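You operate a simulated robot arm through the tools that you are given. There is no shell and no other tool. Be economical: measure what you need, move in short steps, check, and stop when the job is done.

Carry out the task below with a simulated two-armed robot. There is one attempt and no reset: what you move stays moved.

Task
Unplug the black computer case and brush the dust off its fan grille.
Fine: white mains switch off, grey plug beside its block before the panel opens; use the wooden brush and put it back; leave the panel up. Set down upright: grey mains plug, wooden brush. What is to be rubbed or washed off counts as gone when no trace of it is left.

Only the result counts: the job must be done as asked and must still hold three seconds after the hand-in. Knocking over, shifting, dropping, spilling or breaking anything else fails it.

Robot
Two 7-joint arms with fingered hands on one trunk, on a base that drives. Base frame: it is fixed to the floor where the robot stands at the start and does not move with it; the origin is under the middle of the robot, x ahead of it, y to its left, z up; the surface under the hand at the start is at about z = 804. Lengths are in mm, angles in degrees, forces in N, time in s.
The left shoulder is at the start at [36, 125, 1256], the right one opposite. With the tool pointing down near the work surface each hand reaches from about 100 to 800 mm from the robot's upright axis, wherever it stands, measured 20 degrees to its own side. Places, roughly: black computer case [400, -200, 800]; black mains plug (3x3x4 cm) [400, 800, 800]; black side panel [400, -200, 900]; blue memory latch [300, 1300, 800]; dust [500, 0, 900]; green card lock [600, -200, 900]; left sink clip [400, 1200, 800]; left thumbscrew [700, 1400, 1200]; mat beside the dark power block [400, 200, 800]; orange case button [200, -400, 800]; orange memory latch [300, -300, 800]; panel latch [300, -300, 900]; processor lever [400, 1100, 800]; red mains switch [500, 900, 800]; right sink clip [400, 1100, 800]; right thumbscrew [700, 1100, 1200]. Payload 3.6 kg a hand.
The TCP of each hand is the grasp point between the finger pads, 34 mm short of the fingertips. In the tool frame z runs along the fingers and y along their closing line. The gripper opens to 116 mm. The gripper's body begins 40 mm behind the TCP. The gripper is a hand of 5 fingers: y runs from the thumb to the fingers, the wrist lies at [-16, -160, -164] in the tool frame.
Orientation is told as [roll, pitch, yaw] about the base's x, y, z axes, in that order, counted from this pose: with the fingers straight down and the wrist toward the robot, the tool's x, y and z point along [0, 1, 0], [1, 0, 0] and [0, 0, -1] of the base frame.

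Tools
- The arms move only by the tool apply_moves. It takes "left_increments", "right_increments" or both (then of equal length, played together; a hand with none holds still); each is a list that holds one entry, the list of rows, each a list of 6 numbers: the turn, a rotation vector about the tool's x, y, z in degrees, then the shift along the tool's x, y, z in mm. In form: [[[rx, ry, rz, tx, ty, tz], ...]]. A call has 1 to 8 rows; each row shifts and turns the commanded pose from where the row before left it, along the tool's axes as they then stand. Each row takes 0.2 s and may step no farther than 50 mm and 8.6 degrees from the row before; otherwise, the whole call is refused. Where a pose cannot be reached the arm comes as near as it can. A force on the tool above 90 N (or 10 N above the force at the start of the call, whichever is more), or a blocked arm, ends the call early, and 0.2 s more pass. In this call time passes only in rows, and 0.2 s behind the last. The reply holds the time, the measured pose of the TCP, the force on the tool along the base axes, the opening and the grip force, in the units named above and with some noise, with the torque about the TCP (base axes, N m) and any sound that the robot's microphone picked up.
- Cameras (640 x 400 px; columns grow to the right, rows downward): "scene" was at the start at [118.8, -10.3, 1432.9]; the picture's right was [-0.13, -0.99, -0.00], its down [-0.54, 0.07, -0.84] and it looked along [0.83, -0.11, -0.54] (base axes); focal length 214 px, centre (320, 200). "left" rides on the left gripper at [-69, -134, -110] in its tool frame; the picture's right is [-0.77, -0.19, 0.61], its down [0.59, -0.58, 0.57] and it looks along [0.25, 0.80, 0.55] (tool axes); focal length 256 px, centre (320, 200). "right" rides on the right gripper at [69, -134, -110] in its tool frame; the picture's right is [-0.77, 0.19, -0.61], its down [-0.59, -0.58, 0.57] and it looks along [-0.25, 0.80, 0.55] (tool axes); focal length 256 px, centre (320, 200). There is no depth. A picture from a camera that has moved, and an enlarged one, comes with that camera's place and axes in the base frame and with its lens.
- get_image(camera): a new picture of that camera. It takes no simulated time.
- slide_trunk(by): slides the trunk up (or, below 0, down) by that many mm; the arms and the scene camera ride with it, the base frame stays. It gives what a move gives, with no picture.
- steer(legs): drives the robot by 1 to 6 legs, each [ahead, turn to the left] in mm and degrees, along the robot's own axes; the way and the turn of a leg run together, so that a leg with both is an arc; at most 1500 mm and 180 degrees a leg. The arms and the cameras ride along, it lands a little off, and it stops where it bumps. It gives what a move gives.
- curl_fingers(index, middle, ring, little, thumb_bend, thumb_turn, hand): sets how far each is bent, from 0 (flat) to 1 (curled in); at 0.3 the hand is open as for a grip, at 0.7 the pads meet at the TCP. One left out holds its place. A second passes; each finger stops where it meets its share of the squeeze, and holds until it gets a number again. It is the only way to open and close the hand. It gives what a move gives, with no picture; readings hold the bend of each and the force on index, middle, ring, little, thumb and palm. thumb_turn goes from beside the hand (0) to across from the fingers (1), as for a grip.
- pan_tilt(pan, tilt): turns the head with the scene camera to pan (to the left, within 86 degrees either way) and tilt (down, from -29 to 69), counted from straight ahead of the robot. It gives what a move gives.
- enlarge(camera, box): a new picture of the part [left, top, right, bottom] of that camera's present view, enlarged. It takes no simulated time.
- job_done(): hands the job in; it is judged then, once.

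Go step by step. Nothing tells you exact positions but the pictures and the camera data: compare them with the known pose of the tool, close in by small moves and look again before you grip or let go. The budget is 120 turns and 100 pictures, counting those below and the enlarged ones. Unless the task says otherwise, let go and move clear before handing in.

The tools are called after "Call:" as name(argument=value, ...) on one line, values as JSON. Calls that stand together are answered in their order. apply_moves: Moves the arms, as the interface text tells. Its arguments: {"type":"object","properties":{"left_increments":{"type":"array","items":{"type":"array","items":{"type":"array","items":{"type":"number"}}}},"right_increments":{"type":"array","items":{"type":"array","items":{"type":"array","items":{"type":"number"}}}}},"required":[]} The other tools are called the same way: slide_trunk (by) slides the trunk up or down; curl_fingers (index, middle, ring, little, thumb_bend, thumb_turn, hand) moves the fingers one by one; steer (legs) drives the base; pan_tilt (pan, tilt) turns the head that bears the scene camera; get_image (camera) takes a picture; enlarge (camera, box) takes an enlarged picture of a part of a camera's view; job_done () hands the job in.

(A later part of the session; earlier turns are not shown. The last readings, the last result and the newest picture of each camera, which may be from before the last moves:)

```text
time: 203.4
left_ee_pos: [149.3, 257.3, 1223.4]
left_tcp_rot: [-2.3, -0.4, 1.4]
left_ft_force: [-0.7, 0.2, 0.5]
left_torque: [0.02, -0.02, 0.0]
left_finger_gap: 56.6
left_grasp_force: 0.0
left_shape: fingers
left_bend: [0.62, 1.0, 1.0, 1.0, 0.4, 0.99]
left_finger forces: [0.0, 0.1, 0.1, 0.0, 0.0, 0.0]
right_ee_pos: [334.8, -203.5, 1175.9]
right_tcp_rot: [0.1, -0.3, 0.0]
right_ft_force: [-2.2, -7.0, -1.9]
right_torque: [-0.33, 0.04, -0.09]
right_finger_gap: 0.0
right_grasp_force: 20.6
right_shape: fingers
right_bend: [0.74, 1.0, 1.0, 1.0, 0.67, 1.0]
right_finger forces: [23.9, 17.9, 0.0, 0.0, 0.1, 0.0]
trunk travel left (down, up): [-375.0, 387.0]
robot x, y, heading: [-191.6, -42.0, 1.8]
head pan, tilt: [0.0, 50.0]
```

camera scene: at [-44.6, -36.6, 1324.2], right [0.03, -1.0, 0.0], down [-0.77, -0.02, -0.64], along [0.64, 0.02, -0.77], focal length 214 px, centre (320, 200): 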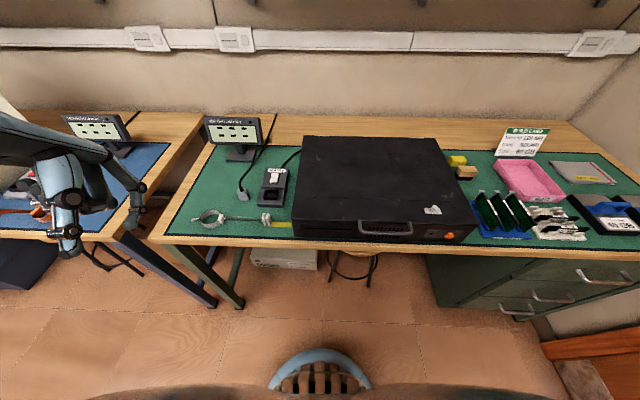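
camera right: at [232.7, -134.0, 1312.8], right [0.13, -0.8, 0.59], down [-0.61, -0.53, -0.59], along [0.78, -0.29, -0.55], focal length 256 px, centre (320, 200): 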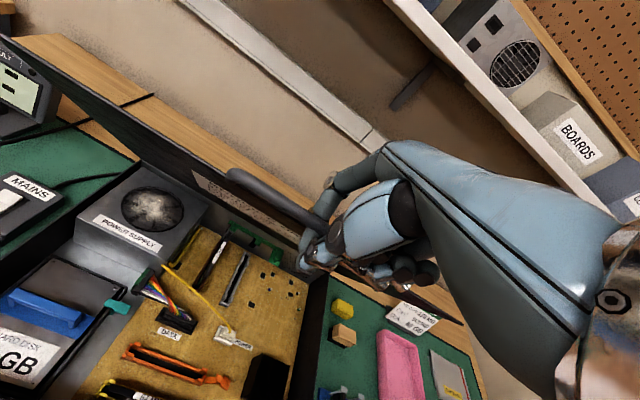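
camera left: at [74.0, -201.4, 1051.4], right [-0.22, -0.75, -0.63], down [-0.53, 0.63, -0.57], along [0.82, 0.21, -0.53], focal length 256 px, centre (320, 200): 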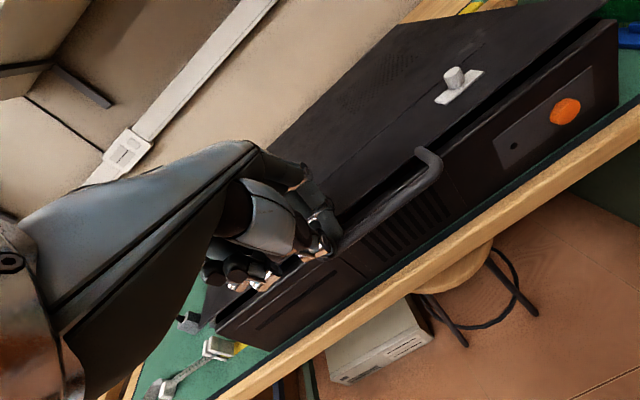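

This works smoothly. I continue the same way.

Call:
slide_trunk(by=17)

Call:
steer(legs=[[18, 0]])

Call:
slide_trunk(by=16)

Call:
steer(legs=[[19, 0]])

Call:
slide_trunk(by=15)

Call:
steer(legs=[[20, 0]])

Call:
slide_trunk(by=14)

Call:
steer(legs=[[21, 0]])

```text
time: 204.0
left_ee_pos: [157.7, 256.0, 1237.3]
left_tcp_rot: [-2.4, -0.1, 1.4]
left_ft_force: [-1.2, 0.3, -0.5]
left_torque: [0.01, -0.06, -0.03]
left_finger_gap: 56.7
left_grasp_force: 0.1
left_shape: fingers
left_bend: [0.62, 1.0, 1.0, 1.0, 0.4, 0.99]
left_finger forces: [0.1, 0.0, 0.0, 0.0, 0.0, 0.0]
right_ee_pos: [342.8, -204.2, 1189.8]
right_tcp_rot: [-0.2, 0.5, 0.0]
right_ft_force: [14.1, -3.1, -20.7]
right_torque: [-0.42, 0.11, -0.17]
right_finger_gap: 0.0
right_grasp_force: 23.9
right_shape: fingers
right_bend: [0.73, 1.0, 1.0, 1.0, 0.68, 1.0]
right_finger forces: [35.8, 12.6, 0.1, 0.1, 0.0, 0.0]
trunk travel left (down, up): [-392.0, 370.0]
robot x, y, heading: [-185.9, -43.1, 1.3]
head pan, tilt: [0.0, 50.0]
```

```text
time: 204.8
left_ee_pos: [166.8, 257.6, 1240.2]
left_tcp_rot: [-2.3, -0.3, 1.4]
left_ft_force: [0.5, 0.0, 0.1]
left_torque: [0.01, 0.0, 0.0]
left_finger_gap: 56.6
left_grasp_force: 0.0
left_shape: fingers
left_bend: [0.62, 1.0, 1.0, 1.0, 0.4, 0.99]
left_finger forces: [0.1, 0.0, 0.0, 0.1, 0.0, 0.1]
right_ee_pos: [352.8, -202.4, 1195.0]
right_tcp_rot: [0.0, -0.2, 0.0]
right_ft_force: [-1.1, -9.1, -1.2]
right_torque: [-0.43, 0.02, -0.13]
right_finger_gap: 0.0
right_grasp_force: 23.4
right_shape: fingers
right_bend: [0.73, 1.0, 1.0, 1.0, 0.68, 1.0]
right_finger forces: [26.2, 19.9, 0.0, 0.1, 0.1, 0.1]
trunk travel left (down, up): [-392.0, 370.0]
robot x, y, heading: [-169.2, -38.5, 1.5]
head pan, tilt: [0.0, 50.0]
```

```text
time: 205.4
left_ee_pos: [176.7, 258.2, 1254.2]
left_tcp_rot: [-2.2, 0.1, 1.3]
left_ft_force: [-0.7, -0.7, -0.7]
left_torque: [0.0, -0.08, -0.03]
left_finger_gap: 56.8
left_grasp_force: 0.1
left_shape: fingers
left_bend: [0.62, 1.0, 1.0, 1.0, 0.4, 0.99]
left_finger forces: [0.1, 0.0, 0.0, 0.1, 0.0, 0.1]
right_ee_pos: [363.2, -204.1, 1205.5]
right_tcp_rot: [-0.1, 0.4, -0.1]
right_ft_force: [13.3, -4.3, -21.7]
right_torque: [-0.42, 0.09, -0.17]
right_finger_gap: 0.0
right_grasp_force: 24.9
right_shape: fingers
right_bend: [0.73, 1.0, 1.0, 1.0, 0.68, 1.0]
right_finger forces: [36.8, 13.1, 0.0, 0.0, 0.0, 0.1]
trunk travel left (down, up): [-408.0, 354.0]
robot x, y, heading: [-171.0, -42.7, 1.5]
head pan, tilt: [0.0, 50.0]
```

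```text
time: 206.2
left_ee_pos: [186.3, 256.8, 1255.0]
left_tcp_rot: [-2.5, -0.4, 1.2]
left_ft_force: [0.0, -0.4, 0.1]
left_torque: [0.02, 0.03, 0.0]
left_finger_gap: 56.8
left_grasp_force: 0.0
left_shape: fingers
left_bend: [0.62, 1.0, 1.0, 1.0, 0.4, 0.99]
left_finger forces: [0.1, 0.1, 0.0, 0.0, 0.1, 0.1]
right_ee_pos: [373.5, -202.3, 1213.0]
right_tcp_rot: [0.1, -0.4, 0.1]
right_ft_force: [1.4, -9.3, -3.1]
right_torque: [-0.49, 0.08, -0.18]
right_finger_gap: 0.1
right_grasp_force: 25.0
right_shape: fingers
right_bend: [0.73, 1.0, 1.0, 1.0, 0.68, 1.0]
right_finger forces: [28.9, 21.3, 0.0, 0.0, 0.0, 0.0]
trunk travel left (down, up): [-408.0, 354.0]
robot x, y, heading: [-152.6, -44.5, 1.6]
head pan, tilt: [0.0, 50.0]
```

```text
time: 206.8
left_ee_pos: [198.2, 257.0, 1267.6]
left_tcp_rot: [-2.4, 0.2, 1.3]
left_ft_force: [-0.5, 0.9, -0.5]
left_torque: [0.0, -0.11, 0.02]
left_finger_gap: 56.5
left_grasp_force: 0.0
left_shape: fingers
left_bend: [0.62, 1.0, 1.0, 1.0, 0.4, 0.99]
left_finger forces: [0.0, 0.0, 0.0, 0.1, 0.1, 0.0]
right_ee_pos: [384.4, -202.9, 1220.8]
right_tcp_rot: [-0.1, 0.2, -0.1]
right_ft_force: [10.0, -5.0, -20.1]
right_torque: [-0.4, 0.11, -0.17]
right_finger_gap: 0.0
right_grasp_force: 26.3
right_shape: fingers
right_bend: [0.73, 1.0, 1.0, 1.0, 0.68, 1.0]
right_finger forces: [37.3, 14.9, 0.0, 0.1, 0.0, 0.1]
trunk travel left (down, up): [-423.0, 339.0]
robot x, y, heading: [-153.2, -43.5, 1.3]
head pan, tilt: [0.0, 50.0]
```

```text
time: 207.6
left_ee_pos: [202.6, 255.2, 1270.6]
left_tcp_rot: [-2.4, -0.5, 1.4]
left_ft_force: [1.2, -0.3, 0.7]
left_torque: [0.04, 0.05, -0.02]
left_finger_gap: 56.6
left_grasp_force: 0.1
left_shape: fingers
left_bend: [0.62, 1.0, 1.0, 1.0, 0.4, 0.99]
left_finger forces: [0.0, 0.1, 0.0, 0.0, 0.1, 0.1]
right_ee_pos: [389.7, -203.4, 1225.0]
right_tcp_rot: [0.0, -0.2, 0.1]
right_ft_force: [13.9, -6.3, -24.0]
right_torque: [-0.45, 0.24, -0.17]
right_finger_gap: 0.2
right_grasp_force: 25.2
right_shape: fingers
right_bend: [0.73, 1.0, 1.0, 1.0, 0.68, 1.0]
right_finger forces: [38.9, 11.6, 0.0, 0.0, 0.0, 0.1]
trunk travel left (down, up): [-423.0, 339.0]
robot x, y, heading: [-135.9, -43.5, 1.2]
head pan, tilt: [0.0, 50.0]
```

```text
time: 208.3
left_ee_pos: [220.1, 258.0, 1282.8]
left_tcp_rot: [-2.3, 0.3, 1.4]
left_ft_force: [-2.7, 1.0, -0.4]
left_torque: [-0.01, -0.16, 0.01]
left_finger_gap: 56.6
left_grasp_force: 0.1
left_shape: fingers
left_bend: [0.62, 1.0, 1.0, 1.0, 0.4, 0.99]
left_finger forces: [0.0, 0.0, 0.1, 0.0, 0.0, 0.1]
right_ee_pos: [406.0, -202.5, 1234.5]
right_tcp_rot: [-0.2, 0.6, -0.1]
right_ft_force: [5.3, -6.0, -16.9]
right_torque: [-0.47, 0.04, -0.2]
right_finger_gap: 0.2
right_grasp_force: 25.6
right_shape: fingers
right_bend: [0.73, 1.0, 1.0, 1.0, 0.68, 1.0]
right_finger forces: [35.6, 15.8, 0.1, 0.1, 0.0, 0.1]
trunk travel left (down, up): [-437.0, 325.0]
robot x, y, heading: [-133.1, -39.3, 1.6]
head pan, tilt: [0.0, 50.0]
```

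```text
time: 209.1
left_ee_pos: [221.5, 258.7, 1285.6]
left_tcp_rot: [-2.1, -0.8, 1.7]
left_ft_force: [0.9, 0.0, -0.2]
left_torque: [0.04, 0.04, 0.02]
left_finger_gap: 56.8
left_grasp_force: 0.0
left_shape: fingers
left_bend: [0.62, 1.0, 1.0, 1.0, 0.4, 0.99]
left_finger forces: [0.0, 0.1, 0.1, 0.0, 0.0, 0.0]
right_ee_pos: [409.5, -201.9, 1236.6]
right_tcp_rot: [-0.1, -0.1, 0.1]
right_ft_force: [17.6, -6.9, -33.0]
right_torque: [-0.45, 0.35, -0.26]
right_finger_gap: 0.0
right_grasp_force: 21.8
right_shape: fingers
right_bend: [0.73, 1.0, 1.0, 1.0, 0.68, 1.0]
right_finger forces: [43.7, 0.0, 0.0, 0.0, 0.1, 0.0]
trunk travel left (down, up): [-437.0, 325.0]
robot x, y, heading: [-114.1, -40.8, 1.5]
head pan, tilt: [0.0, 50.0]
```

The force is now purely radial (pulling 37 N outward), so I ease the hand inward, then continue mostly forward.

Call:
apply_moves(right_increments=[[[0, 0, 0, 0, 4, 5], [0, 0, 0, 0, 3, 4]]])

Call:
slide_trunk(by=9)

Call:
steer(legs=[[20, 0]])

Call:
slide_trunk(by=8)

Call:
steer(legs=[[20, 0]])

```text
time: 209.7
left_ee_pos: [196.5, 259.1, 1280.3]
left_tcp_rot: [-1.4, -1.1, 1.9]
left_ft_force: [-2.1, -1.1, -1.5]
left_torque: [0.06, -0.07, 0.06]
left_finger_gap: 56.5
left_grasp_force: 0.1
left_shape: fingers
left_bend: [0.62, 1.0, 1.0, 1.0, 0.4, 0.99]
left_finger forces: [0.0, 0.1, 0.1, 0.0, 0.0, 0.1]
right_ee_pos: [385.8, -204.3, 1228.2]
right_tcp_rot: [-0.4, -1.0, 0.2]
right_ft_force: [23.5, 0.5, -42.2]
right_torque: [-0.38, 0.41, -0.25]
right_finger_gap: 2.8
right_grasp_force: 25.8
right_shape: fingers
right_bend: [0.7, 1.0, 1.0, 1.0, 0.71, 1.0]
right_finger forces: [51.1, 0.0, 0.0, 0.0, 0.0, 0.0]
trunk travel left (down, up): [-437.0, 325.0]
robot x, y, heading: [-109.4, -38.6, 1.8]
head pan, tilt: [0.0, 50.0]
stopped in row 2 (left hand): the arm was blocked; the commanded pose is now the measured one
```

```text
time: 210.1
left_ee_pos: [221.5, 261.0, 1287.6]
left_tcp_rot: [-2.1, -1.6, 3.8]
left_ft_force: [-0.6, -5.6, 9.6]
left_torque: [0.46, 0.11, 0.22]
left_finger_gap: 56.9
left_grasp_force: 0.2
left_shape: fingers
left_bend: [0.62, 1.0, 1.0, 1.0, 0.4, 0.99]
left_finger forces: [0.0, 0.0, 0.0, 0.0, 0.0, 0.0]
right_ee_pos: [397.5, -209.0, 1227.7]
right_tcp_rot: [4.1, 0.4, -3.2]
right_ft_force: [-5.9, 14.2, 5.4]
right_torque: [-0.47, 0.04, 0.0]
right_finger_gap: 0.1
right_grasp_force: 24.3
right_shape: fingers
right_bend: [0.72, 1.0, 1.0, 1.0, 0.68, 1.0]
right_finger forces: [23.8, 25.9, 0.0, 0.1, 0.0, 0.1]
trunk travel left (down, up): [-440.0, 323.0]
robot x, y, heading: [-111.1, -38.6, 1.7]
head pan, tilt: [0.0, 50.0]
stopped: the arm was blocked; the commanded pose is now the measured one
```

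```text
time: 210.8
left_ee_pos: [171.2, 209.0, 1366.9]
left_tcp_rot: [-6.2, -15.7, -1.9]
left_ft_force: [-15.9, -5.7, 3.7]
left_torque: [0.46, -0.58, 0.55]
left_finger_gap: 56.4
left_grasp_force: 0.1
left_shape: fingers
left_bend: [0.62, 1.0, 1.0, 1.0, 0.4, 0.99]
left_finger forces: [0.0, 0.1, 0.0, 0.0, 0.0, 0.0]
right_ee_pos: [394.8, -233.6, 1298.4]
right_tcp_rot: [22.2, -1.2, -17.1]
right_ft_force: [9.2, -14.4, 12.0]
right_torque: [0.21, 0.84, 0.59]
right_finger_gap: 0.0
right_grasp_force: 0.1
right_shape: fingers
right_bend: [0.74, 1.0, 1.0, 1.0, 0.68, 1.0]
right_finger forces: [0.0, 0.0, 0.1, 0.0, 0.0, 0.0]
trunk travel left (down, up): [-440.0, 323.0]
robot x, y, heading: [-105.5, -39.5, 1.2]
head pan, tilt: [0.0, 50.0]
stopped in leg 1: the robot was blocked; the commanded pose is now the measured one
```

```text
time: 211.1
left_ee_pos: [21.6, 169.4, 1396.3]
left_tcp_rot: [-4.6, -25.8, -9.6]
left_ft_force: [1.7, -0.8, -0.1]
left_torque: [0.03, 0.07, 0.04]
left_finger_gap: 56.4
left_grasp_force: 0.1
left_shape: fingers
left_bend: [0.62, 1.0, 1.0, 1.0, 0.4, 0.99]
left_finger forces: [0.0, 0.0, 0.0, 0.0, 0.0, 0.0]
right_ee_pos: [273.7, -268.2, 1362.5]
right_tcp_rot: [35.6, -6.9, -23.3]
right_ft_force: [2.3, 0.1, -0.9]
right_torque: [0.03, 0.06, 0.08]
right_finger_gap: 0.0
right_grasp_force: 0.1
right_shape: fingers
right_bend: [0.74, 1.0, 1.0, 1.0, 0.68, 1.0]
right_finger forces: [0.0, 0.0, 0.0, 0.0, 0.1, 0.0]
trunk travel left (down, up): [-442.0, 321.0]
robot x, y, heading: [-105.1, -37.9, 0.9]
head pan, tilt: [0.0, 50.0]
stopped: the arm was blocked; the commanded pose is now the measured one
```

```text
time: 211.9
left_ee_pos: [-73.6, 170.2, 1393.0]
left_tcp_rot: [-1.9, -35.4, -11.5]
left_ft_force: [-2.8, -1.2, 3.3]
left_torque: [0.14, 0.0, 0.18]
left_finger_gap: 56.5
left_grasp_force: 0.1
left_shape: fingers
left_bend: [0.62, 1.0, 1.0, 1.0, 0.4, 0.99]
left_finger forces: [0.1, 0.1, 0.0, 0.1, 0.0, 0.2]
right_ee_pos: [177.5, -248.1, 1389.9]
right_tcp_rot: [31.1, -13.9, -18.3]
right_ft_force: [4.1, 1.4, -3.7]
right_torque: [0.05, -0.04, 0.01]
right_finger_gap: 0.0
right_grasp_force: 0.0
right_shape: fingers
right_bend: [0.74, 1.0, 1.0, 1.0, 0.68, 1.0]
right_finger forces: [0.1, 0.0, 0.1, 0.0, 0.0, 0.1]
trunk travel left (down, up): [-442.0, 321.0]
robot x, y, heading: [-104.4, -39.3, 1.0]
head pan, tilt: [0.0, 50.0]
stopped in leg 1: the robot was blocked; the commanded pose is now the measured one
```

The drive pulses built up a sway and it slipped again at about 60°. I settle, and will add pauses between drive steps next time.

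Call:
pan_tilt(pan=80, tilt=50)

Call:
pan_tilt(pan=-80, tilt=50)

Call:
pan_tilt(pan=80, tilt=50)

Call:
pan_tilt(pan=0, tilt=50)

Call:
get_image(camera="scene")

```text
time: 213.4
left_ee_pos: [-71.3, 164.0, 1381.9]
left_tcp_rot: [-2.7, -30.2, -11.9]
left_ft_force: [5.6, -2.9, 1.6]
left_torque: [0.19, 0.32, 0.0]
left_finger_gap: 56.6
left_grasp_force: 0.0
left_shape: fingers
left_bend: [0.62, 1.0, 1.0, 1.0, 0.4, 0.99]
left_finger forces: [0.1, 0.0, 0.1, 0.0, 0.0, 0.0]
right_ee_pos: [174.5, -253.6, 1369.5]
right_tcp_rot: [30.3, -11.1, -19.5]
right_ft_force: [6.8, 1.8, 2.0]
right_torque: [-0.15, 0.33, 0.12]
right_finger_gap: 0.0
right_grasp_force: 0.1
right_shape: fingers
right_bend: [0.74, 1.0, 1.0, 1.0, 0.68, 1.0]
right_finger forces: [0.0, 0.0, 0.1, 0.0, 0.0, 0.1]
trunk travel left (down, up): [-442.0, 321.0]
robot x, y, heading: [-100.9, -42.2, 0.7]
head pan, tilt: [80.0, 50.0]
```

```text
time: 215.8
left_ee_pos: [-19.1, 165.6, 1375.4]
left_tcp_rot: [-3.5, -27.9, -11.4]
left_ft_force: [-1.6, 0.6, 0.8]
left_torque: [-0.02, -0.03, 0.04]
left_finger_gap: 56.4
left_grasp_force: 0.0
left_shape: fingers
left_bend: [0.62, 1.0, 1.0, 1.0, 0.4, 0.99]
left_finger forces: [0.1, 0.0, 0.0, 0.0, 0.0, 0.0]
right_ee_pos: [226.4, -254.2, 1354.0]
right_tcp_rot: [30.0, -8.6, -19.7]
right_ft_force: [-0.8, -0.7, 0.7]
right_torque: [-0.01, -0.03, -0.03]
right_finger_gap: 0.0
right_grasp_force: 0.1
right_shape: fingers
right_bend: [0.74, 1.0, 1.0, 1.0, 0.68, 1.0]
right_finger forces: [0.1, 0.0, 0.0, 0.0, 0.0, 0.0]
trunk travel left (down, up): [-442.0, 321.0]
robot x, y, heading: [-103.0, -41.1, 0.6]
head pan, tilt: [-80.0, 50.0]
```

```text
time: 218.3
left_ee_pos: [-14.3, 164.0, 1375.6]
left_tcp_rot: [-3.4, -27.8, -11.3]
left_ft_force: [-0.1, -0.1, 0.4]
left_torque: [-0.02, -0.01, 0.01]
left_finger_gap: 56.4
left_grasp_force: 0.1
left_shape: fingers
left_bend: [0.62, 1.0, 1.0, 1.0, 0.4, 0.99]
left_finger forces: [0.0, 0.0, 0.1, 0.0, 0.0, 0.0]
right_ee_pos: [231.7, -254.7, 1352.8]
right_tcp_rot: [30.1, -8.4, -19.7]
right_ft_force: [0.2, -0.8, 0.0]
right_torque: [0.05, 0.01, 0.0]
right_finger_gap: 0.2
right_grasp_force: 0.0
right_shape: fingers
right_bend: [0.74, 1.0, 1.0, 1.0, 0.68, 1.0]
right_finger forces: [0.0, 0.0, 0.0, 0.0, 0.1, 0.0]
trunk travel left (down, up): [-442.0, 321.0]
robot x, y, heading: [-104.9, -40.6, 0.8]
head pan, tilt: [80.0, 50.0]
```

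```text
time: 219.8
left_ee_pos: [-14.7, 162.9, 1375.9]
left_tcp_rot: [-3.4, -27.9, -11.4]
left_ft_force: [1.1, -0.1, 0.3]
left_torque: [-0.01, 0.0, -0.03]
left_finger_gap: 56.6
left_grasp_force: 0.1
left_shape: fingers
left_bend: [0.62, 1.0, 1.0, 1.0, 0.4, 0.99]
left_finger forces: [0.0, 0.0, 0.0, 0.0, 0.0, 0.1]
right_ee_pos: [231.3, -254.7, 1353.2]
right_tcp_rot: [30.3, -8.3, -19.6]
right_ft_force: [0.3, -0.3, 0.2]
right_torque: [-0.01, 0.02, 0.0]
right_finger_gap: 0.0
right_grasp_force: 0.1
right_shape: fingers
right_bend: [0.74, 1.0, 1.0, 1.0, 0.68, 1.0]
right_finger forces: [0.1, 0.0, 0.0, 0.0, 0.0, 0.0]
trunk travel left (down, up): [-442.0, 321.0]
robot x, y, heading: [-103.3, -40.2, 0.3]
head pan, tilt: [0.0, 50.0]
```

```text
8 pictures are left
camera scene: at [6.4, -38.2, 1399.9], right [0.01, -1.0, 0.0], down [-0.77, -0.01, -0.64], along [0.64, 0.01, -0.77], focal length 214 px, centre (320, 200)
```

scene: 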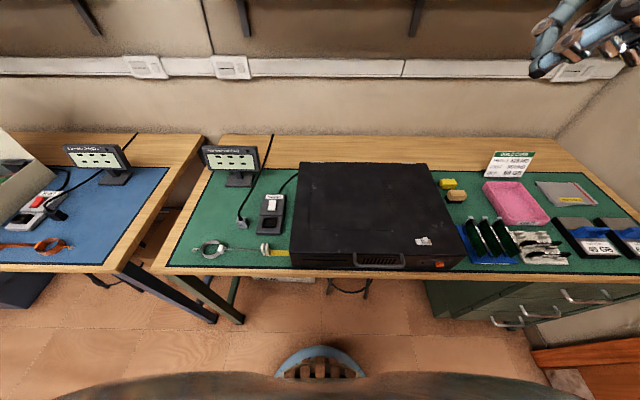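

Everything is still intact. I level the arms, back off, lower the trunk and pre-position above the handle.

Call:
apply_moves(right_increments=[[[2.66, -5.68, -3.38, 0, 0, 0], [2.66, -5.68, -3.38, 0, 0, 0], [2.66, -5.68, -3.38, 0, 0, 0], [2.66, -5.68, -3.38, 0, 0, 0], [2.66, -5.68, -3.38, 0, 0, 0], [0, 0, 0, 0, 0, 0]]])

Call:
apply_moves(left_increments=[[[0, 0, 0, 10, 20, 10], [0, 0, 0, 10, 25, 13], [0, 0, 0, 10, 25, 13], [5.6, 0.7, -2.3, 5, 20, 10], [5.6, 0.7, -2.3, 0, 20, 8], [5.6, 0.7, -2.3, 0, 15, 10], [5.6, 0.7, -2.3, 0, 0, 15], [5.6, 0.7, -2.3, 0, 0, 15]]])

Call:
steer(legs=[[-56, 0]])

Call:
pan_tilt(pan=30, tilt=50)

Call:
steer(legs=[[-58, 0]])

Call:
slide_trunk(by=-95)

Call:
pan_tilt(pan=0, tilt=50)

Call:
curl_fingers(hand="right", index=0.62, thumb_bend=0.4)

```text
time: 221.2
left_ee_pos: [-14.5, 164.0, 1376.3]
left_tcp_rot: [-3.5, -27.8, -11.4]
left_ft_force: [-0.9, 0.1, -0.7]
left_torque: [-0.03, 0.0, 0.0]
left_finger_gap: 56.3
left_grasp_force: 0.0
left_shape: fingers
left_bend: [0.62, 1.0, 1.0, 1.0, 0.4, 0.99]
left_finger forces: [0.1, 0.0, 0.0, 0.0, 0.0, 0.0]
right_ee_pos: [229.6, -254.9, 1354.5]
right_tcp_rot: [-0.1, 0.2, 0.0]
right_ft_force: [-0.7, 0.6, 0.1]
right_torque: [0.01, 0.01, 0.02]
right_finger_gap: 0.0
right_grasp_force: 0.1
right_shape: fingers
right_bend: [0.74, 1.0, 1.0, 1.0, 0.68, 1.0]
right_finger forces: [0.0, 0.0, 0.1, 0.0, 0.1, 0.0]
trunk travel left (down, up): [-442.0, 321.0]
robot x, y, heading: [-105.4, -42.1, 0.5]
head pan, tilt: [0.0, 50.0]
```

```text
time: 223.0
left_ee_pos: [123.9, 160.7, 1356.1]
left_tcp_rot: [-2.4, 0.9, -1.1]
left_ft_force: [0.2, -0.5, -0.5]
left_torque: [0.02, 0.01, 0.04]
left_finger_gap: 56.4
left_grasp_force: 0.0
left_shape: fingers
left_bend: [0.62, 1.0, 1.0, 1.0, 0.4, 0.99]
left_finger forces: [0.0, 0.0, 0.0, 0.0, 0.0, 0.0]
left hand out of reach, approached as far as the arm can: row 2, 3
right_ee_pos: [230.8, -254.5, 1354.0]
right_tcp_rot: [0.0, 0.0, -0.1]
right_ft_force: [0.5, 0.2, -0.2]
right_torque: [0.01, -0.02, 0.0]
right_finger_gap: 0.2
right_grasp_force: 0.0
right_shape: fingers
right_bend: [0.74, 1.0, 1.0, 1.0, 0.68, 1.0]
right_finger forces: [0.0, 0.0, 0.1, 0.0, 0.1, 0.0]
trunk travel left (down, up): [-442.0, 321.0]
robot x, y, heading: [-99.2, -42.5, 0.5]
head pan, tilt: [0.0, 50.0]
```

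```text
time: 224.0
left_ee_pos: [72.0, 161.8, 1355.6]
left_tcp_rot: [-2.5, 1.0, -1.1]
left_ft_force: [0.5, 0.2, -0.1]
left_torque: [-0.01, 0.05, -0.04]
left_finger_gap: 56.3
left_grasp_force: 0.1
left_shape: fingers
left_bend: [0.62, 1.0, 1.0, 1.0, 0.4, 0.99]
left_finger forces: [0.0, 0.1, 0.0, 0.0, 0.1, 0.0]
right_ee_pos: [180.2, -255.7, 1351.6]
right_tcp_rot: [0.0, 0.2, -0.1]
right_ft_force: [0.9, -0.1, -0.5]
right_torque: [0.01, 0.0, -0.02]
right_finger_gap: 0.0
right_grasp_force: 0.1
right_shape: fingers
right_bend: [0.74, 1.0, 1.0, 1.0, 0.68, 1.0]
right_finger forces: [0.0, 0.0, 0.0, 0.1, 0.1, 0.1]
trunk travel left (down, up): [-442.0, 321.0]
robot x, y, heading: [-152.6, -42.1, 0.4]
head pan, tilt: [0.0, 50.0]
```

```text
time: 224.9
left_ee_pos: [68.2, 163.0, 1356.2]
left_tcp_rot: [-2.4, 0.9, -1.1]
left_ft_force: [0.7, 0.2, -0.1]
left_torque: [-0.02, -0.01, 0.05]
left_finger_gap: 56.4
left_grasp_force: 0.1
left_shape: fingers
left_bend: [0.62, 1.0, 1.0, 1.0, 0.4, 0.99]
left_finger forces: [0.0, 0.0, 0.0, 0.0, 0.1, 0.0]
right_ee_pos: [176.6, -255.8, 1353.2]
right_tcp_rot: [0.0, 0.0, -0.1]
right_ft_force: [0.6, 0.3, -0.7]
right_torque: [-0.01, -0.01, -0.01]
right_finger_gap: 0.0
right_grasp_force: 0.0
right_shape: fingers
right_bend: [0.74, 1.0, 1.0, 1.0, 0.68, 1.0]
right_finger forces: [0.0, 0.0, 0.0, 0.0, 0.0, 0.0]
trunk travel left (down, up): [-442.0, 321.0]
robot x, y, heading: [-158.1, -42.9, 0.9]
head pan, tilt: [30.0, 50.0]
```

```text
time: 225.9
left_ee_pos: [16.1, 160.9, 1355.4]
left_tcp_rot: [-2.4, 1.2, -1.0]
left_ft_force: [0.8, -0.3, 0.1]
left_torque: [0.0, 0.05, -0.04]
left_finger_gap: 56.3
left_grasp_force: 0.1
left_shape: fingers
left_bend: [0.62, 1.0, 1.0, 1.0, 0.4, 0.99]
left_finger forces: [0.1, 0.0, 0.0, 0.1, 0.0, 0.0]
right_ee_pos: [125.5, -255.7, 1352.3]
right_tcp_rot: [0.1, 0.3, -0.1]
right_ft_force: [1.4, -1.0, 0.0]
right_torque: [0.0, 0.03, 0.02]
right_finger_gap: 0.2
right_grasp_force: 0.1
right_shape: fingers
right_bend: [0.74, 1.0, 1.0, 1.0, 0.68, 1.0]
right_finger forces: [0.0, 0.0, 0.0, 0.0, 0.0, 0.0]
trunk travel left (down, up): [-442.0, 321.0]
robot x, y, heading: [-216.1, -43.6, 0.7]
head pan, tilt: [30.0, 50.0]
```

```text
time: 227.2
left_ee_pos: [10.5, 160.2, 1262.2]
left_tcp_rot: [-2.4, 0.8, -1.1]
left_ft_force: [0.0, 0.3, 0.6]
left_torque: [0.02, -0.03, -0.03]
left_finger_gap: 56.5
left_grasp_force: 0.0
left_shape: fingers
left_bend: [0.62, 1.0, 1.0, 1.0, 0.4, 0.99]
left_finger forces: [0.1, 0.0, 0.0, 0.1, 0.0, 0.0]
right_ee_pos: [119.2, -256.0, 1259.4]
right_tcp_rot: [0.0, 0.0, -0.1]
right_ft_force: [-0.7, 0.6, -0.4]
right_torque: [0.01, -0.01, -0.01]
right_finger_gap: 0.2
right_grasp_force: 0.0
right_shape: fingers
right_bend: [0.74, 1.0, 1.0, 1.0, 0.68, 1.0]
right_finger forces: [0.0, 0.0, 0.0, 0.0, 0.1, 0.0]
trunk travel left (down, up): [-347.0, 416.0]
robot x, y, heading: [-213.7, -41.4, 0.7]
head pan, tilt: [30.0, 50.0]
```

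```text
time: 228.1
left_ee_pos: [10.8, 162.0, 1260.8]
left_tcp_rot: [-2.4, 1.0, -1.1]
left_ft_force: [0.0, 0.8, 0.7]
left_torque: [0.0, 0.01, -0.01]
left_finger_gap: 56.2
left_grasp_force: 0.0
left_shape: fingers
left_bend: [0.62, 1.0, 1.0, 1.0, 0.4, 0.99]
left_finger forces: [0.0, 0.0, 0.0, 0.0, 0.0, 0.1]
right_ee_pos: [119.8, -256.5, 1258.3]
right_tcp_rot: [0.0, 0.0, -0.1]
right_ft_force: [0.5, -0.4, -0.4]
right_torque: [0.0, 0.0, 0.02]
right_finger_gap: 0.0
right_grasp_force: 0.1
right_shape: fingers
right_bend: [0.74, 1.0, 1.0, 1.0, 0.68, 1.0]
right_finger forces: [0.1, 0.0, 0.0, 0.0, 0.0, 0.0]
trunk travel left (down, up): [-347.0, 416.0]
robot x, y, heading: [-211.1, -43.1, 0.6]
head pan, tilt: [0.0, 50.0]
```

```text
time: 229.1
left_ee_pos: [11.0, 161.8, 1262.1]
left_tcp_rot: [-2.4, 0.8, -1.0]
left_ft_force: [-0.6, 0.1, 0.5]
left_torque: [0.02, 0.03, 0.01]
left_finger_gap: 56.5
left_grasp_force: 0.1
left_shape: fingers
left_bend: [0.62, 1.0, 1.0, 1.0, 0.4, 0.99]
left_finger forces: [0.0, 0.1, 0.1, 0.0, 0.1, 0.0]
right_ee_pos: [120.7, -255.0, 1258.6]
right_tcp_rot: [0.0, 0.0, -0.1]
right_ft_force: [0.1, 0.0, -0.3]
right_torque: [0.01, -0.04, 0.01]
right_finger_gap: 55.8
right_grasp_force: 0.0
right_shape: fingers
right_bend: [0.62, 1.0, 1.0, 1.0, 0.4, 0.99]
right_finger forces: [0.0, 0.0, 0.0, 0.0, 0.0, 0.0]
trunk travel left (down, up): [-347.0, 416.0]
robot x, y, heading: [-212.0, -45.4, 0.8]
head pan, tilt: [0.0, 50.0]
```

Call:
apply_moves(right_increments=[[[0, 0, 0, 6.4, 12, 25], [0, 0, 0, 6.4, 12, 32], [0, 0, 0, 6.4, 12, 32], [0, 0, 0, 6.4, 12, 32], [0, 0, 0, 6.4, 12, 32], [0, 0, 0, 6.4, 12, 32], [0, 0, 0, 6.4, 12, 32], [0, 0, 0, 6.2, 12, 32]]])

Call:
apply_moves(right_increments=[[[0, 0, 0, 0, 0, 20], [0, 0, 0, 0, 0, 20], [0, 0, 0, 0, 0, 20], [0, 0, 0, 0, 0, 10], [0, 0, 0, 0, 0, 0]]])

```text
time: 230.9
left_ee_pos: [12.5, 161.2, 1261.7]
left_tcp_rot: [-2.4, 1.0, -1.2]
left_ft_force: [-0.2, 0.6, 0.0]
left_torque: [0.01, -0.02, 0.02]
left_finger_gap: 56.3
left_grasp_force: 0.0
left_shape: fingers
left_bend: [0.62, 1.0, 1.0, 1.0, 0.4, 0.99]
left_finger forces: [0.1, 0.0, 0.0, 0.0, 0.0, 0.1]
right_ee_pos: [231.5, -212.2, 1037.7]
right_tcp_rot: [0.0, 0.1, 0.0]
right_ft_force: [0.9, -0.3, -0.2]
right_torque: [-0.02, -0.03, -0.03]
right_finger_gap: 56.1
right_grasp_force: 0.1
right_shape: fingers
right_bend: [0.62, 1.0, 1.0, 1.0, 0.4, 0.99]
right_finger forces: [0.0, 0.0, 0.0, 0.0, 0.1, 0.1]
right hand out of reach, approached as far as the arm can: row 3, 4, 5, 6
trunk travel left (down, up): [-347.0, 416.0]
robot x, y, heading: [-217.4, -41.6, 0.4]
head pan, tilt: [0.0, 50.0]
```

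```text
time: 232.1
left_ee_pos: [11.0, 162.1, 1261.5]
left_tcp_rot: [-2.4, 0.9, -1.1]
left_ft_force: [-0.9, 0.1, -0.5]
left_torque: [0.01, -0.02, 0.01]
left_finger_gap: 56.5
left_grasp_force: 0.0
left_shape: fingers
left_bend: [0.62, 1.0, 1.0, 1.0, 0.4, 0.99]
left_finger forces: [0.0, 0.1, 0.1, 0.1, 0.0, 0.0]
right_ee_pos: [231.3, -214.0, 969.0]
right_tcp_rot: [0.0, 0.1, -0.1]
right_ft_force: [0.2, -0.4, -0.3]
right_torque: [0.03, 0.02, 0.0]
right_finger_gap: 56.4
right_grasp_force: 0.0
right_shape: fingers
right_bend: [0.62, 1.0, 1.0, 1.0, 0.4, 0.99]
right_finger forces: [0.1, 0.0, 0.1, 0.0, 0.0, 0.0]
trunk travel left (down, up): [-347.0, 416.0]
robot x, y, heading: [-212.9, -39.1, 0.5]
head pan, tilt: [0.0, 50.0]
```

Call:
apply_moves(right_increments=[[[0, 0, 0, 5, -8, 10], [0, 0, 0, 5, -7, 10], [0, 0, 0, 0, 0, 15], [0, 0, 0, 0, 0, 12], [0, 0, 0, 0, 0, 9], [0, 0, 0, 0, 0, 0]]])

Call:
curl_fingers(hand="right", index=0.8, thumb_bend=0.72)

Call:
apply_moves(right_increments=[[[0, 0, 0, 0, 0.7, -17], [0, 0, 0, 0, 1.4, -17], [0, 0, 0, 0, 2.2, -17], [0, 0, 0, 0, 2.9, -17], [0, 0, 0, 0, 3.6, -17], [0, 0, 0, 0, 4.3, -16.5], [0, 0, 0, 0, 5.1, -16.3], [0, 0, 0, 0, 5.8, -16]]])

Call:
apply_moves(right_increments=[[[0, 0, 0, 0, 6.4, -15.8], [0, 0, 0, 0, 7.1, -15.5], [0, 0, 0, 0, 7.8, -15.2], [0, 0, 0, 0, 8.5, -14.8], [0, 0, 0, 0, 9.1, -14.4], [0, 0, 0, 0, 9.7, -14], [0, 0, 0, 0, 10.3, -13.6]]])

```text
time: 233.5
left_ee_pos: [7.6, 162.0, 1261.9]
left_tcp_rot: [-2.6, 0.8, -1.0]
left_ft_force: [-0.5, 0.3, 0.6]
left_torque: [0.01, -0.02, -0.01]
left_finger_gap: 56.5
left_grasp_force: 0.2
left_shape: fingers
left_bend: [0.62, 1.0, 1.0, 1.0, 0.4, 0.99]
left_finger forces: [0.0, 0.1, 0.0, 0.0, 0.0, 0.0]
right_ee_pos: [223.0, -200.4, 913.6]
right_tcp_rot: [0.1, -0.6, -0.1]
right_ft_force: [-9.1, 0.0, 34.5]
right_torque: [0.4, -0.98, 0.09]
right_finger_gap: 52.6
right_grasp_force: 17.2
right_shape: fingers
right_bend: [0.63, 1.0, 1.0, 1.0, 0.4, 0.99]
right_finger forces: [34.7, 0.1, 0.1, 0.1, 0.0, 0.0]
right hand out of reach, approached as far as the arm can: row 1, 2
trunk travel left (down, up): [-347.0, 416.0]
robot x, y, heading: [-212.0, -41.4, 0.7]
head pan, tilt: [0.0, 50.0]
```

```text
time: 234.1
left_ee_pos: [13.2, 162.4, 1260.3]
left_tcp_rot: [-2.5, 1.1, -1.0]
left_ft_force: [0.2, 0.2, -0.3]
left_torque: [0.01, 0.05, -0.02]
left_finger_gap: 56.4
left_grasp_force: 0.1
left_shape: fingers
left_bend: [0.62, 1.0, 1.0, 1.0, 0.4, 0.99]
left_finger forces: [0.0, 0.0, 0.1, 0.0, 0.1, 0.1]
right_ee_pos: [227.9, -199.7, 910.9]
right_tcp_rot: [0.2, -0.4, 0.1]
right_ft_force: [4.0, 3.7, 7.1]
right_torque: [0.16, -0.43, -0.03]
right_finger_gap: 7.7
right_grasp_force: 16.8
right_shape: fingers
right_bend: [0.78, 1.0, 1.0, 1.0, 0.68, 1.0]
right_finger forces: [25.3, 0.1, 0.0, 0.0, 7.6, 0.0]
trunk travel left (down, up): [-347.0, 416.0]
robot x, y, heading: [-213.9, -44.0, 0.7]
head pan, tilt: [0.0, 50.0]
stopped (left hand): the arm was blocked; the commanded pose is now the measured one
```

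```text
time: 235.9
left_ee_pos: [12.8, 161.5, 1261.1]
left_tcp_rot: [-2.4, 1.1, -1.0]
left_ft_force: [-0.4, -0.2, -0.5]
left_torque: [0.0, -0.04, 0.02]
left_finger_gap: 56.3
left_grasp_force: 0.0
left_shape: fingers
left_bend: [0.62, 1.0, 1.0, 1.0, 0.4, 0.99]
left_finger forces: [0.0, 0.1, 0.0, 0.0, 0.0, 0.0]
right_ee_pos: [251.8, -200.3, 1044.0]
right_tcp_rot: [0.0, -0.1, -0.2]
right_ft_force: [0.3, 3.1, -4.0]
right_torque: [0.06, 0.05, -0.12]
right_finger_gap: 7.1
right_grasp_force: 12.3
right_shape: fingers
right_bend: [0.77, 1.0, 1.0, 1.0, 0.67, 1.0]
right_finger forces: [12.9, 0.1, 0.0, 0.1, 10.9, 0.0]
trunk travel left (down, up): [-347.0, 416.0]
robot x, y, heading: [-211.6, -43.0, 0.7]
head pan, tilt: [0.0, 50.0]
```

```text
time: 237.5
left_ee_pos: [11.5, 162.5, 1260.9]
left_tcp_rot: [-2.4, 0.9, -1.0]
left_ft_force: [-0.2, 0.0, 0.8]
left_torque: [-0.01, 0.03, 0.01]
left_finger_gap: 56.3
left_grasp_force: 0.1
left_shape: fingers
left_bend: [0.62, 1.0, 1.0, 1.0, 0.4, 0.99]
left_finger forces: [0.1, 0.1, 0.0, 0.0, 0.0, 0.0]
right_ee_pos: [309.5, -201.6, 1147.4]
right_tcp_rot: [0.0, 0.1, -0.1]
right_ft_force: [-4.4, 2.2, -1.1]
right_torque: [-0.01, 0.19, -0.09]
right_finger_gap: 7.5
right_grasp_force: 13.9
right_shape: fingers
right_bend: [0.76, 1.0, 1.0, 1.0, 0.66, 1.0]
right_finger forces: [13.2, 0.0, 0.1, 0.0, 14.6, 0.1]
trunk travel left (down, up): [-347.0, 416.0]
robot x, y, heading: [-214.2, -41.2, 0.8]
head pan, tilt: [0.0, 50.0]
```

The bar seems pinched between index and thumb now. I continue with trunk/base steps, pausing after each drive, then check.

Call:
slide_trunk(by=16)

Call:
steer(legs=[[16, 0]])

Call:
pan_tilt(pan=25, tilt=50)

Call:
slide_trunk(by=17)

Call:
steer(legs=[[18, 0]])

Call:
pan_tilt(pan=0, tilt=50)

Call:
get_image(camera="scene")

```text
time: 238.2
left_ee_pos: [14.1, 161.7, 1276.9]
left_tcp_rot: [-2.4, 1.2, -1.0]
left_ft_force: [-0.6, 1.0, 0.1]
left_torque: [-0.03, 0.0, 0.0]
left_finger_gap: 56.4
left_grasp_force: 0.0
left_shape: fingers
left_bend: [0.62, 1.0, 1.0, 1.0, 0.4, 0.99]
left_finger forces: [0.0, 0.0, 0.0, 0.1, 0.1, 0.0]
right_ee_pos: [311.9, -201.3, 1160.8]
right_tcp_rot: [0.0, 0.1, -0.1]
right_ft_force: [8.2, -0.5, -10.6]
right_torque: [-0.13, -0.2, -0.1]
right_finger_gap: 6.9
right_grasp_force: 10.0
right_shape: fingers
right_bend: [0.74, 1.0, 1.0, 1.0, 0.68, 1.0]
right_finger forces: [15.1, 0.0, 0.0, 0.0, 5.7, 0.0]
trunk travel left (down, up): [-363.0, 400.0]
robot x, y, heading: [-213.7, -41.4, 1.0]
head pan, tilt: [0.0, 50.0]
```

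```text
time: 238.9
left_ee_pos: [26.5, 162.3, 1277.6]
left_tcp_rot: [-2.5, 0.9, -0.9]
left_ft_force: [1.4, -0.7, 0.6]
left_torque: [0.01, 0.0, 0.02]
left_finger_gap: 56.3
left_grasp_force: 0.0
left_shape: fingers
left_bend: [0.62, 1.0, 1.0, 1.0, 0.4, 0.99]
left_finger forces: [0.0, 0.1, 0.1, 0.0, 0.0, 0.1]
right_ee_pos: [324.1, -200.9, 1165.3]
right_tcp_rot: [0.0, -0.1, 0.0]
right_ft_force: [-8.5, 0.1, 2.9]
right_torque: [0.01, 0.25, -0.06]
right_finger_gap: 7.5
right_grasp_force: 13.0
right_shape: fingers
right_bend: [0.76, 1.0, 1.0, 1.0, 0.65, 1.0]
right_finger forces: [9.5, 0.0, 0.0, 0.0, 16.4, 0.1]
trunk travel left (down, up): [-363.0, 400.0]
robot x, y, heading: [-196.0, -38.9, 0.8]
head pan, tilt: [0.0, 50.0]
```

```text
time: 239.8
left_ee_pos: [26.1, 162.0, 1277.6]
left_tcp_rot: [-2.5, 1.0, -1.0]
left_ft_force: [-0.5, 0.4, -0.3]
left_torque: [0.01, 0.01, -0.01]
left_finger_gap: 56.4
left_grasp_force: 0.0
left_shape: fingers
left_bend: [0.62, 1.0, 1.0, 1.0, 0.4, 0.99]
left_finger forces: [0.1, 0.0, 0.1, 0.1, 0.1, 0.0]
right_ee_pos: [323.8, -201.1, 1163.5]
right_tcp_rot: [0.2, -0.1, -0.2]
right_ft_force: [-9.0, 0.0, 1.8]
right_torque: [-0.01, 0.22, -0.03]
right_finger_gap: 7.6
right_grasp_force: 13.3
right_shape: fingers
right_bend: [0.76, 1.0, 1.0, 1.0, 0.65, 1.0]
right_finger forces: [9.4, 0.1, 0.0, 0.0, 16.4, 0.1]
trunk travel left (down, up): [-363.0, 400.0]
robot x, y, heading: [-197.7, -43.7, 0.7]
head pan, tilt: [25.0, 50.0]
```

```text
time: 240.5
left_ee_pos: [30.9, 160.2, 1293.3]
left_tcp_rot: [-2.5, 1.2, -1.1]
left_ft_force: [0.7, 0.2, -0.3]
left_torque: [0.0, -0.01, 0.01]
left_finger_gap: 56.4
left_grasp_force: 0.0
left_shape: fingers
left_bend: [0.62, 1.0, 1.0, 1.0, 0.4, 0.99]
left_finger forces: [0.0, 0.0, 0.0, 0.1, 0.0, 0.0]
right_ee_pos: [327.5, -201.1, 1178.0]
right_tcp_rot: [0.1, 0.1, -0.1]
right_ft_force: [8.0, 1.3, -11.0]
right_torque: [-0.1, -0.2, -0.1]
right_finger_gap: 6.8
right_grasp_force: 11.4
right_shape: fingers
right_bend: [0.74, 1.0, 1.0, 1.0, 0.67, 1.0]
right_finger forces: [16.6, 0.0, 0.1, 0.0, 6.3, 0.0]
trunk travel left (down, up): [-380.0, 383.0]
robot x, y, heading: [-194.7, -42.0, 0.8]
head pan, tilt: [25.0, 50.0]
```

```text
time: 241.2
left_ee_pos: [43.9, 161.4, 1294.9]
left_tcp_rot: [-2.5, 0.9, -1.0]
left_ft_force: [0.4, 0.1, -0.1]
left_torque: [-0.02, -0.02, 0.0]
left_finger_gap: 56.3
left_grasp_force: 0.0
left_shape: fingers
left_bend: [0.62, 1.0, 1.0, 1.0, 0.4, 0.99]
left_finger forces: [0.1, 0.0, 0.1, 0.0, 0.0, 0.0]
right_ee_pos: [341.3, -200.5, 1181.0]
right_tcp_rot: [0.0, -0.1, 0.1]
right_ft_force: [-9.7, -1.8, 4.4]
right_torque: [-0.04, 0.27, -0.02]
right_finger_gap: 7.5
right_grasp_force: 14.2
right_shape: fingers
right_bend: [0.76, 1.0, 1.0, 1.0, 0.65, 1.0]
right_finger forces: [10.4, 0.0, 0.1, 0.1, 17.9, 0.0]
trunk travel left (down, up): [-380.0, 383.0]
robot x, y, heading: [-181.0, -41.4, 1.2]
head pan, tilt: [25.0, 50.0]
```

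```text
time: 242.1
left_ee_pos: [44.3, 160.6, 1295.2]
left_tcp_rot: [-2.5, 0.9, -1.1]
left_ft_force: [0.0, 0.4, 0.2]
left_torque: [-0.02, 0.01, 0.02]
left_finger_gap: 56.4
left_grasp_force: 0.1
left_shape: fingers
left_bend: [0.62, 1.0, 1.0, 1.0, 0.4, 0.99]
left_finger forces: [0.0, 0.0, 0.0, 0.0, 0.1, 0.1]
right_ee_pos: [341.9, -201.1, 1180.7]
right_tcp_rot: [0.1, -0.2, 0.0]
right_ft_force: [-8.7, -2.9, 4.7]
right_torque: [-0.06, 0.25, -0.04]
right_finger_gap: 7.6
right_grasp_force: 13.4
right_shape: fingers
right_bend: [0.76, 1.0, 1.0, 1.0, 0.65, 1.0]
right_finger forces: [10.0, 0.0, 0.0, 0.0, 17.7, 0.1]
trunk travel left (down, up): [-380.0, 383.0]
robot x, y, heading: [-177.6, -41.7, 0.8]
head pan, tilt: [0.0, 50.0]
```

```text
7 pictures are left
camera scene: at [-56.8, -38.6, 1337.5], right [0.01, -1.0, 0.0], down [-0.77, -0.01, -0.64], along [0.64, 0.01, -0.77], focal length 214 px, centre (320, 200)
```

scene: 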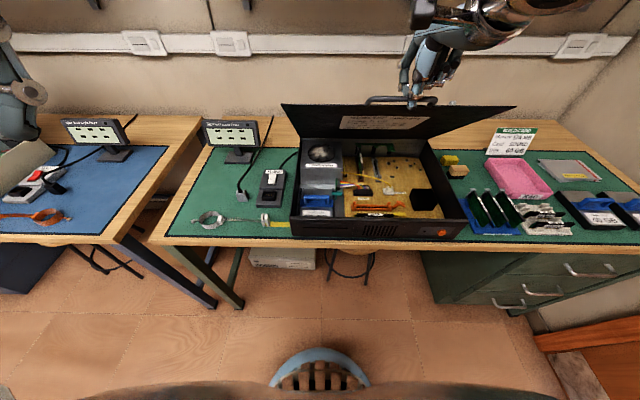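

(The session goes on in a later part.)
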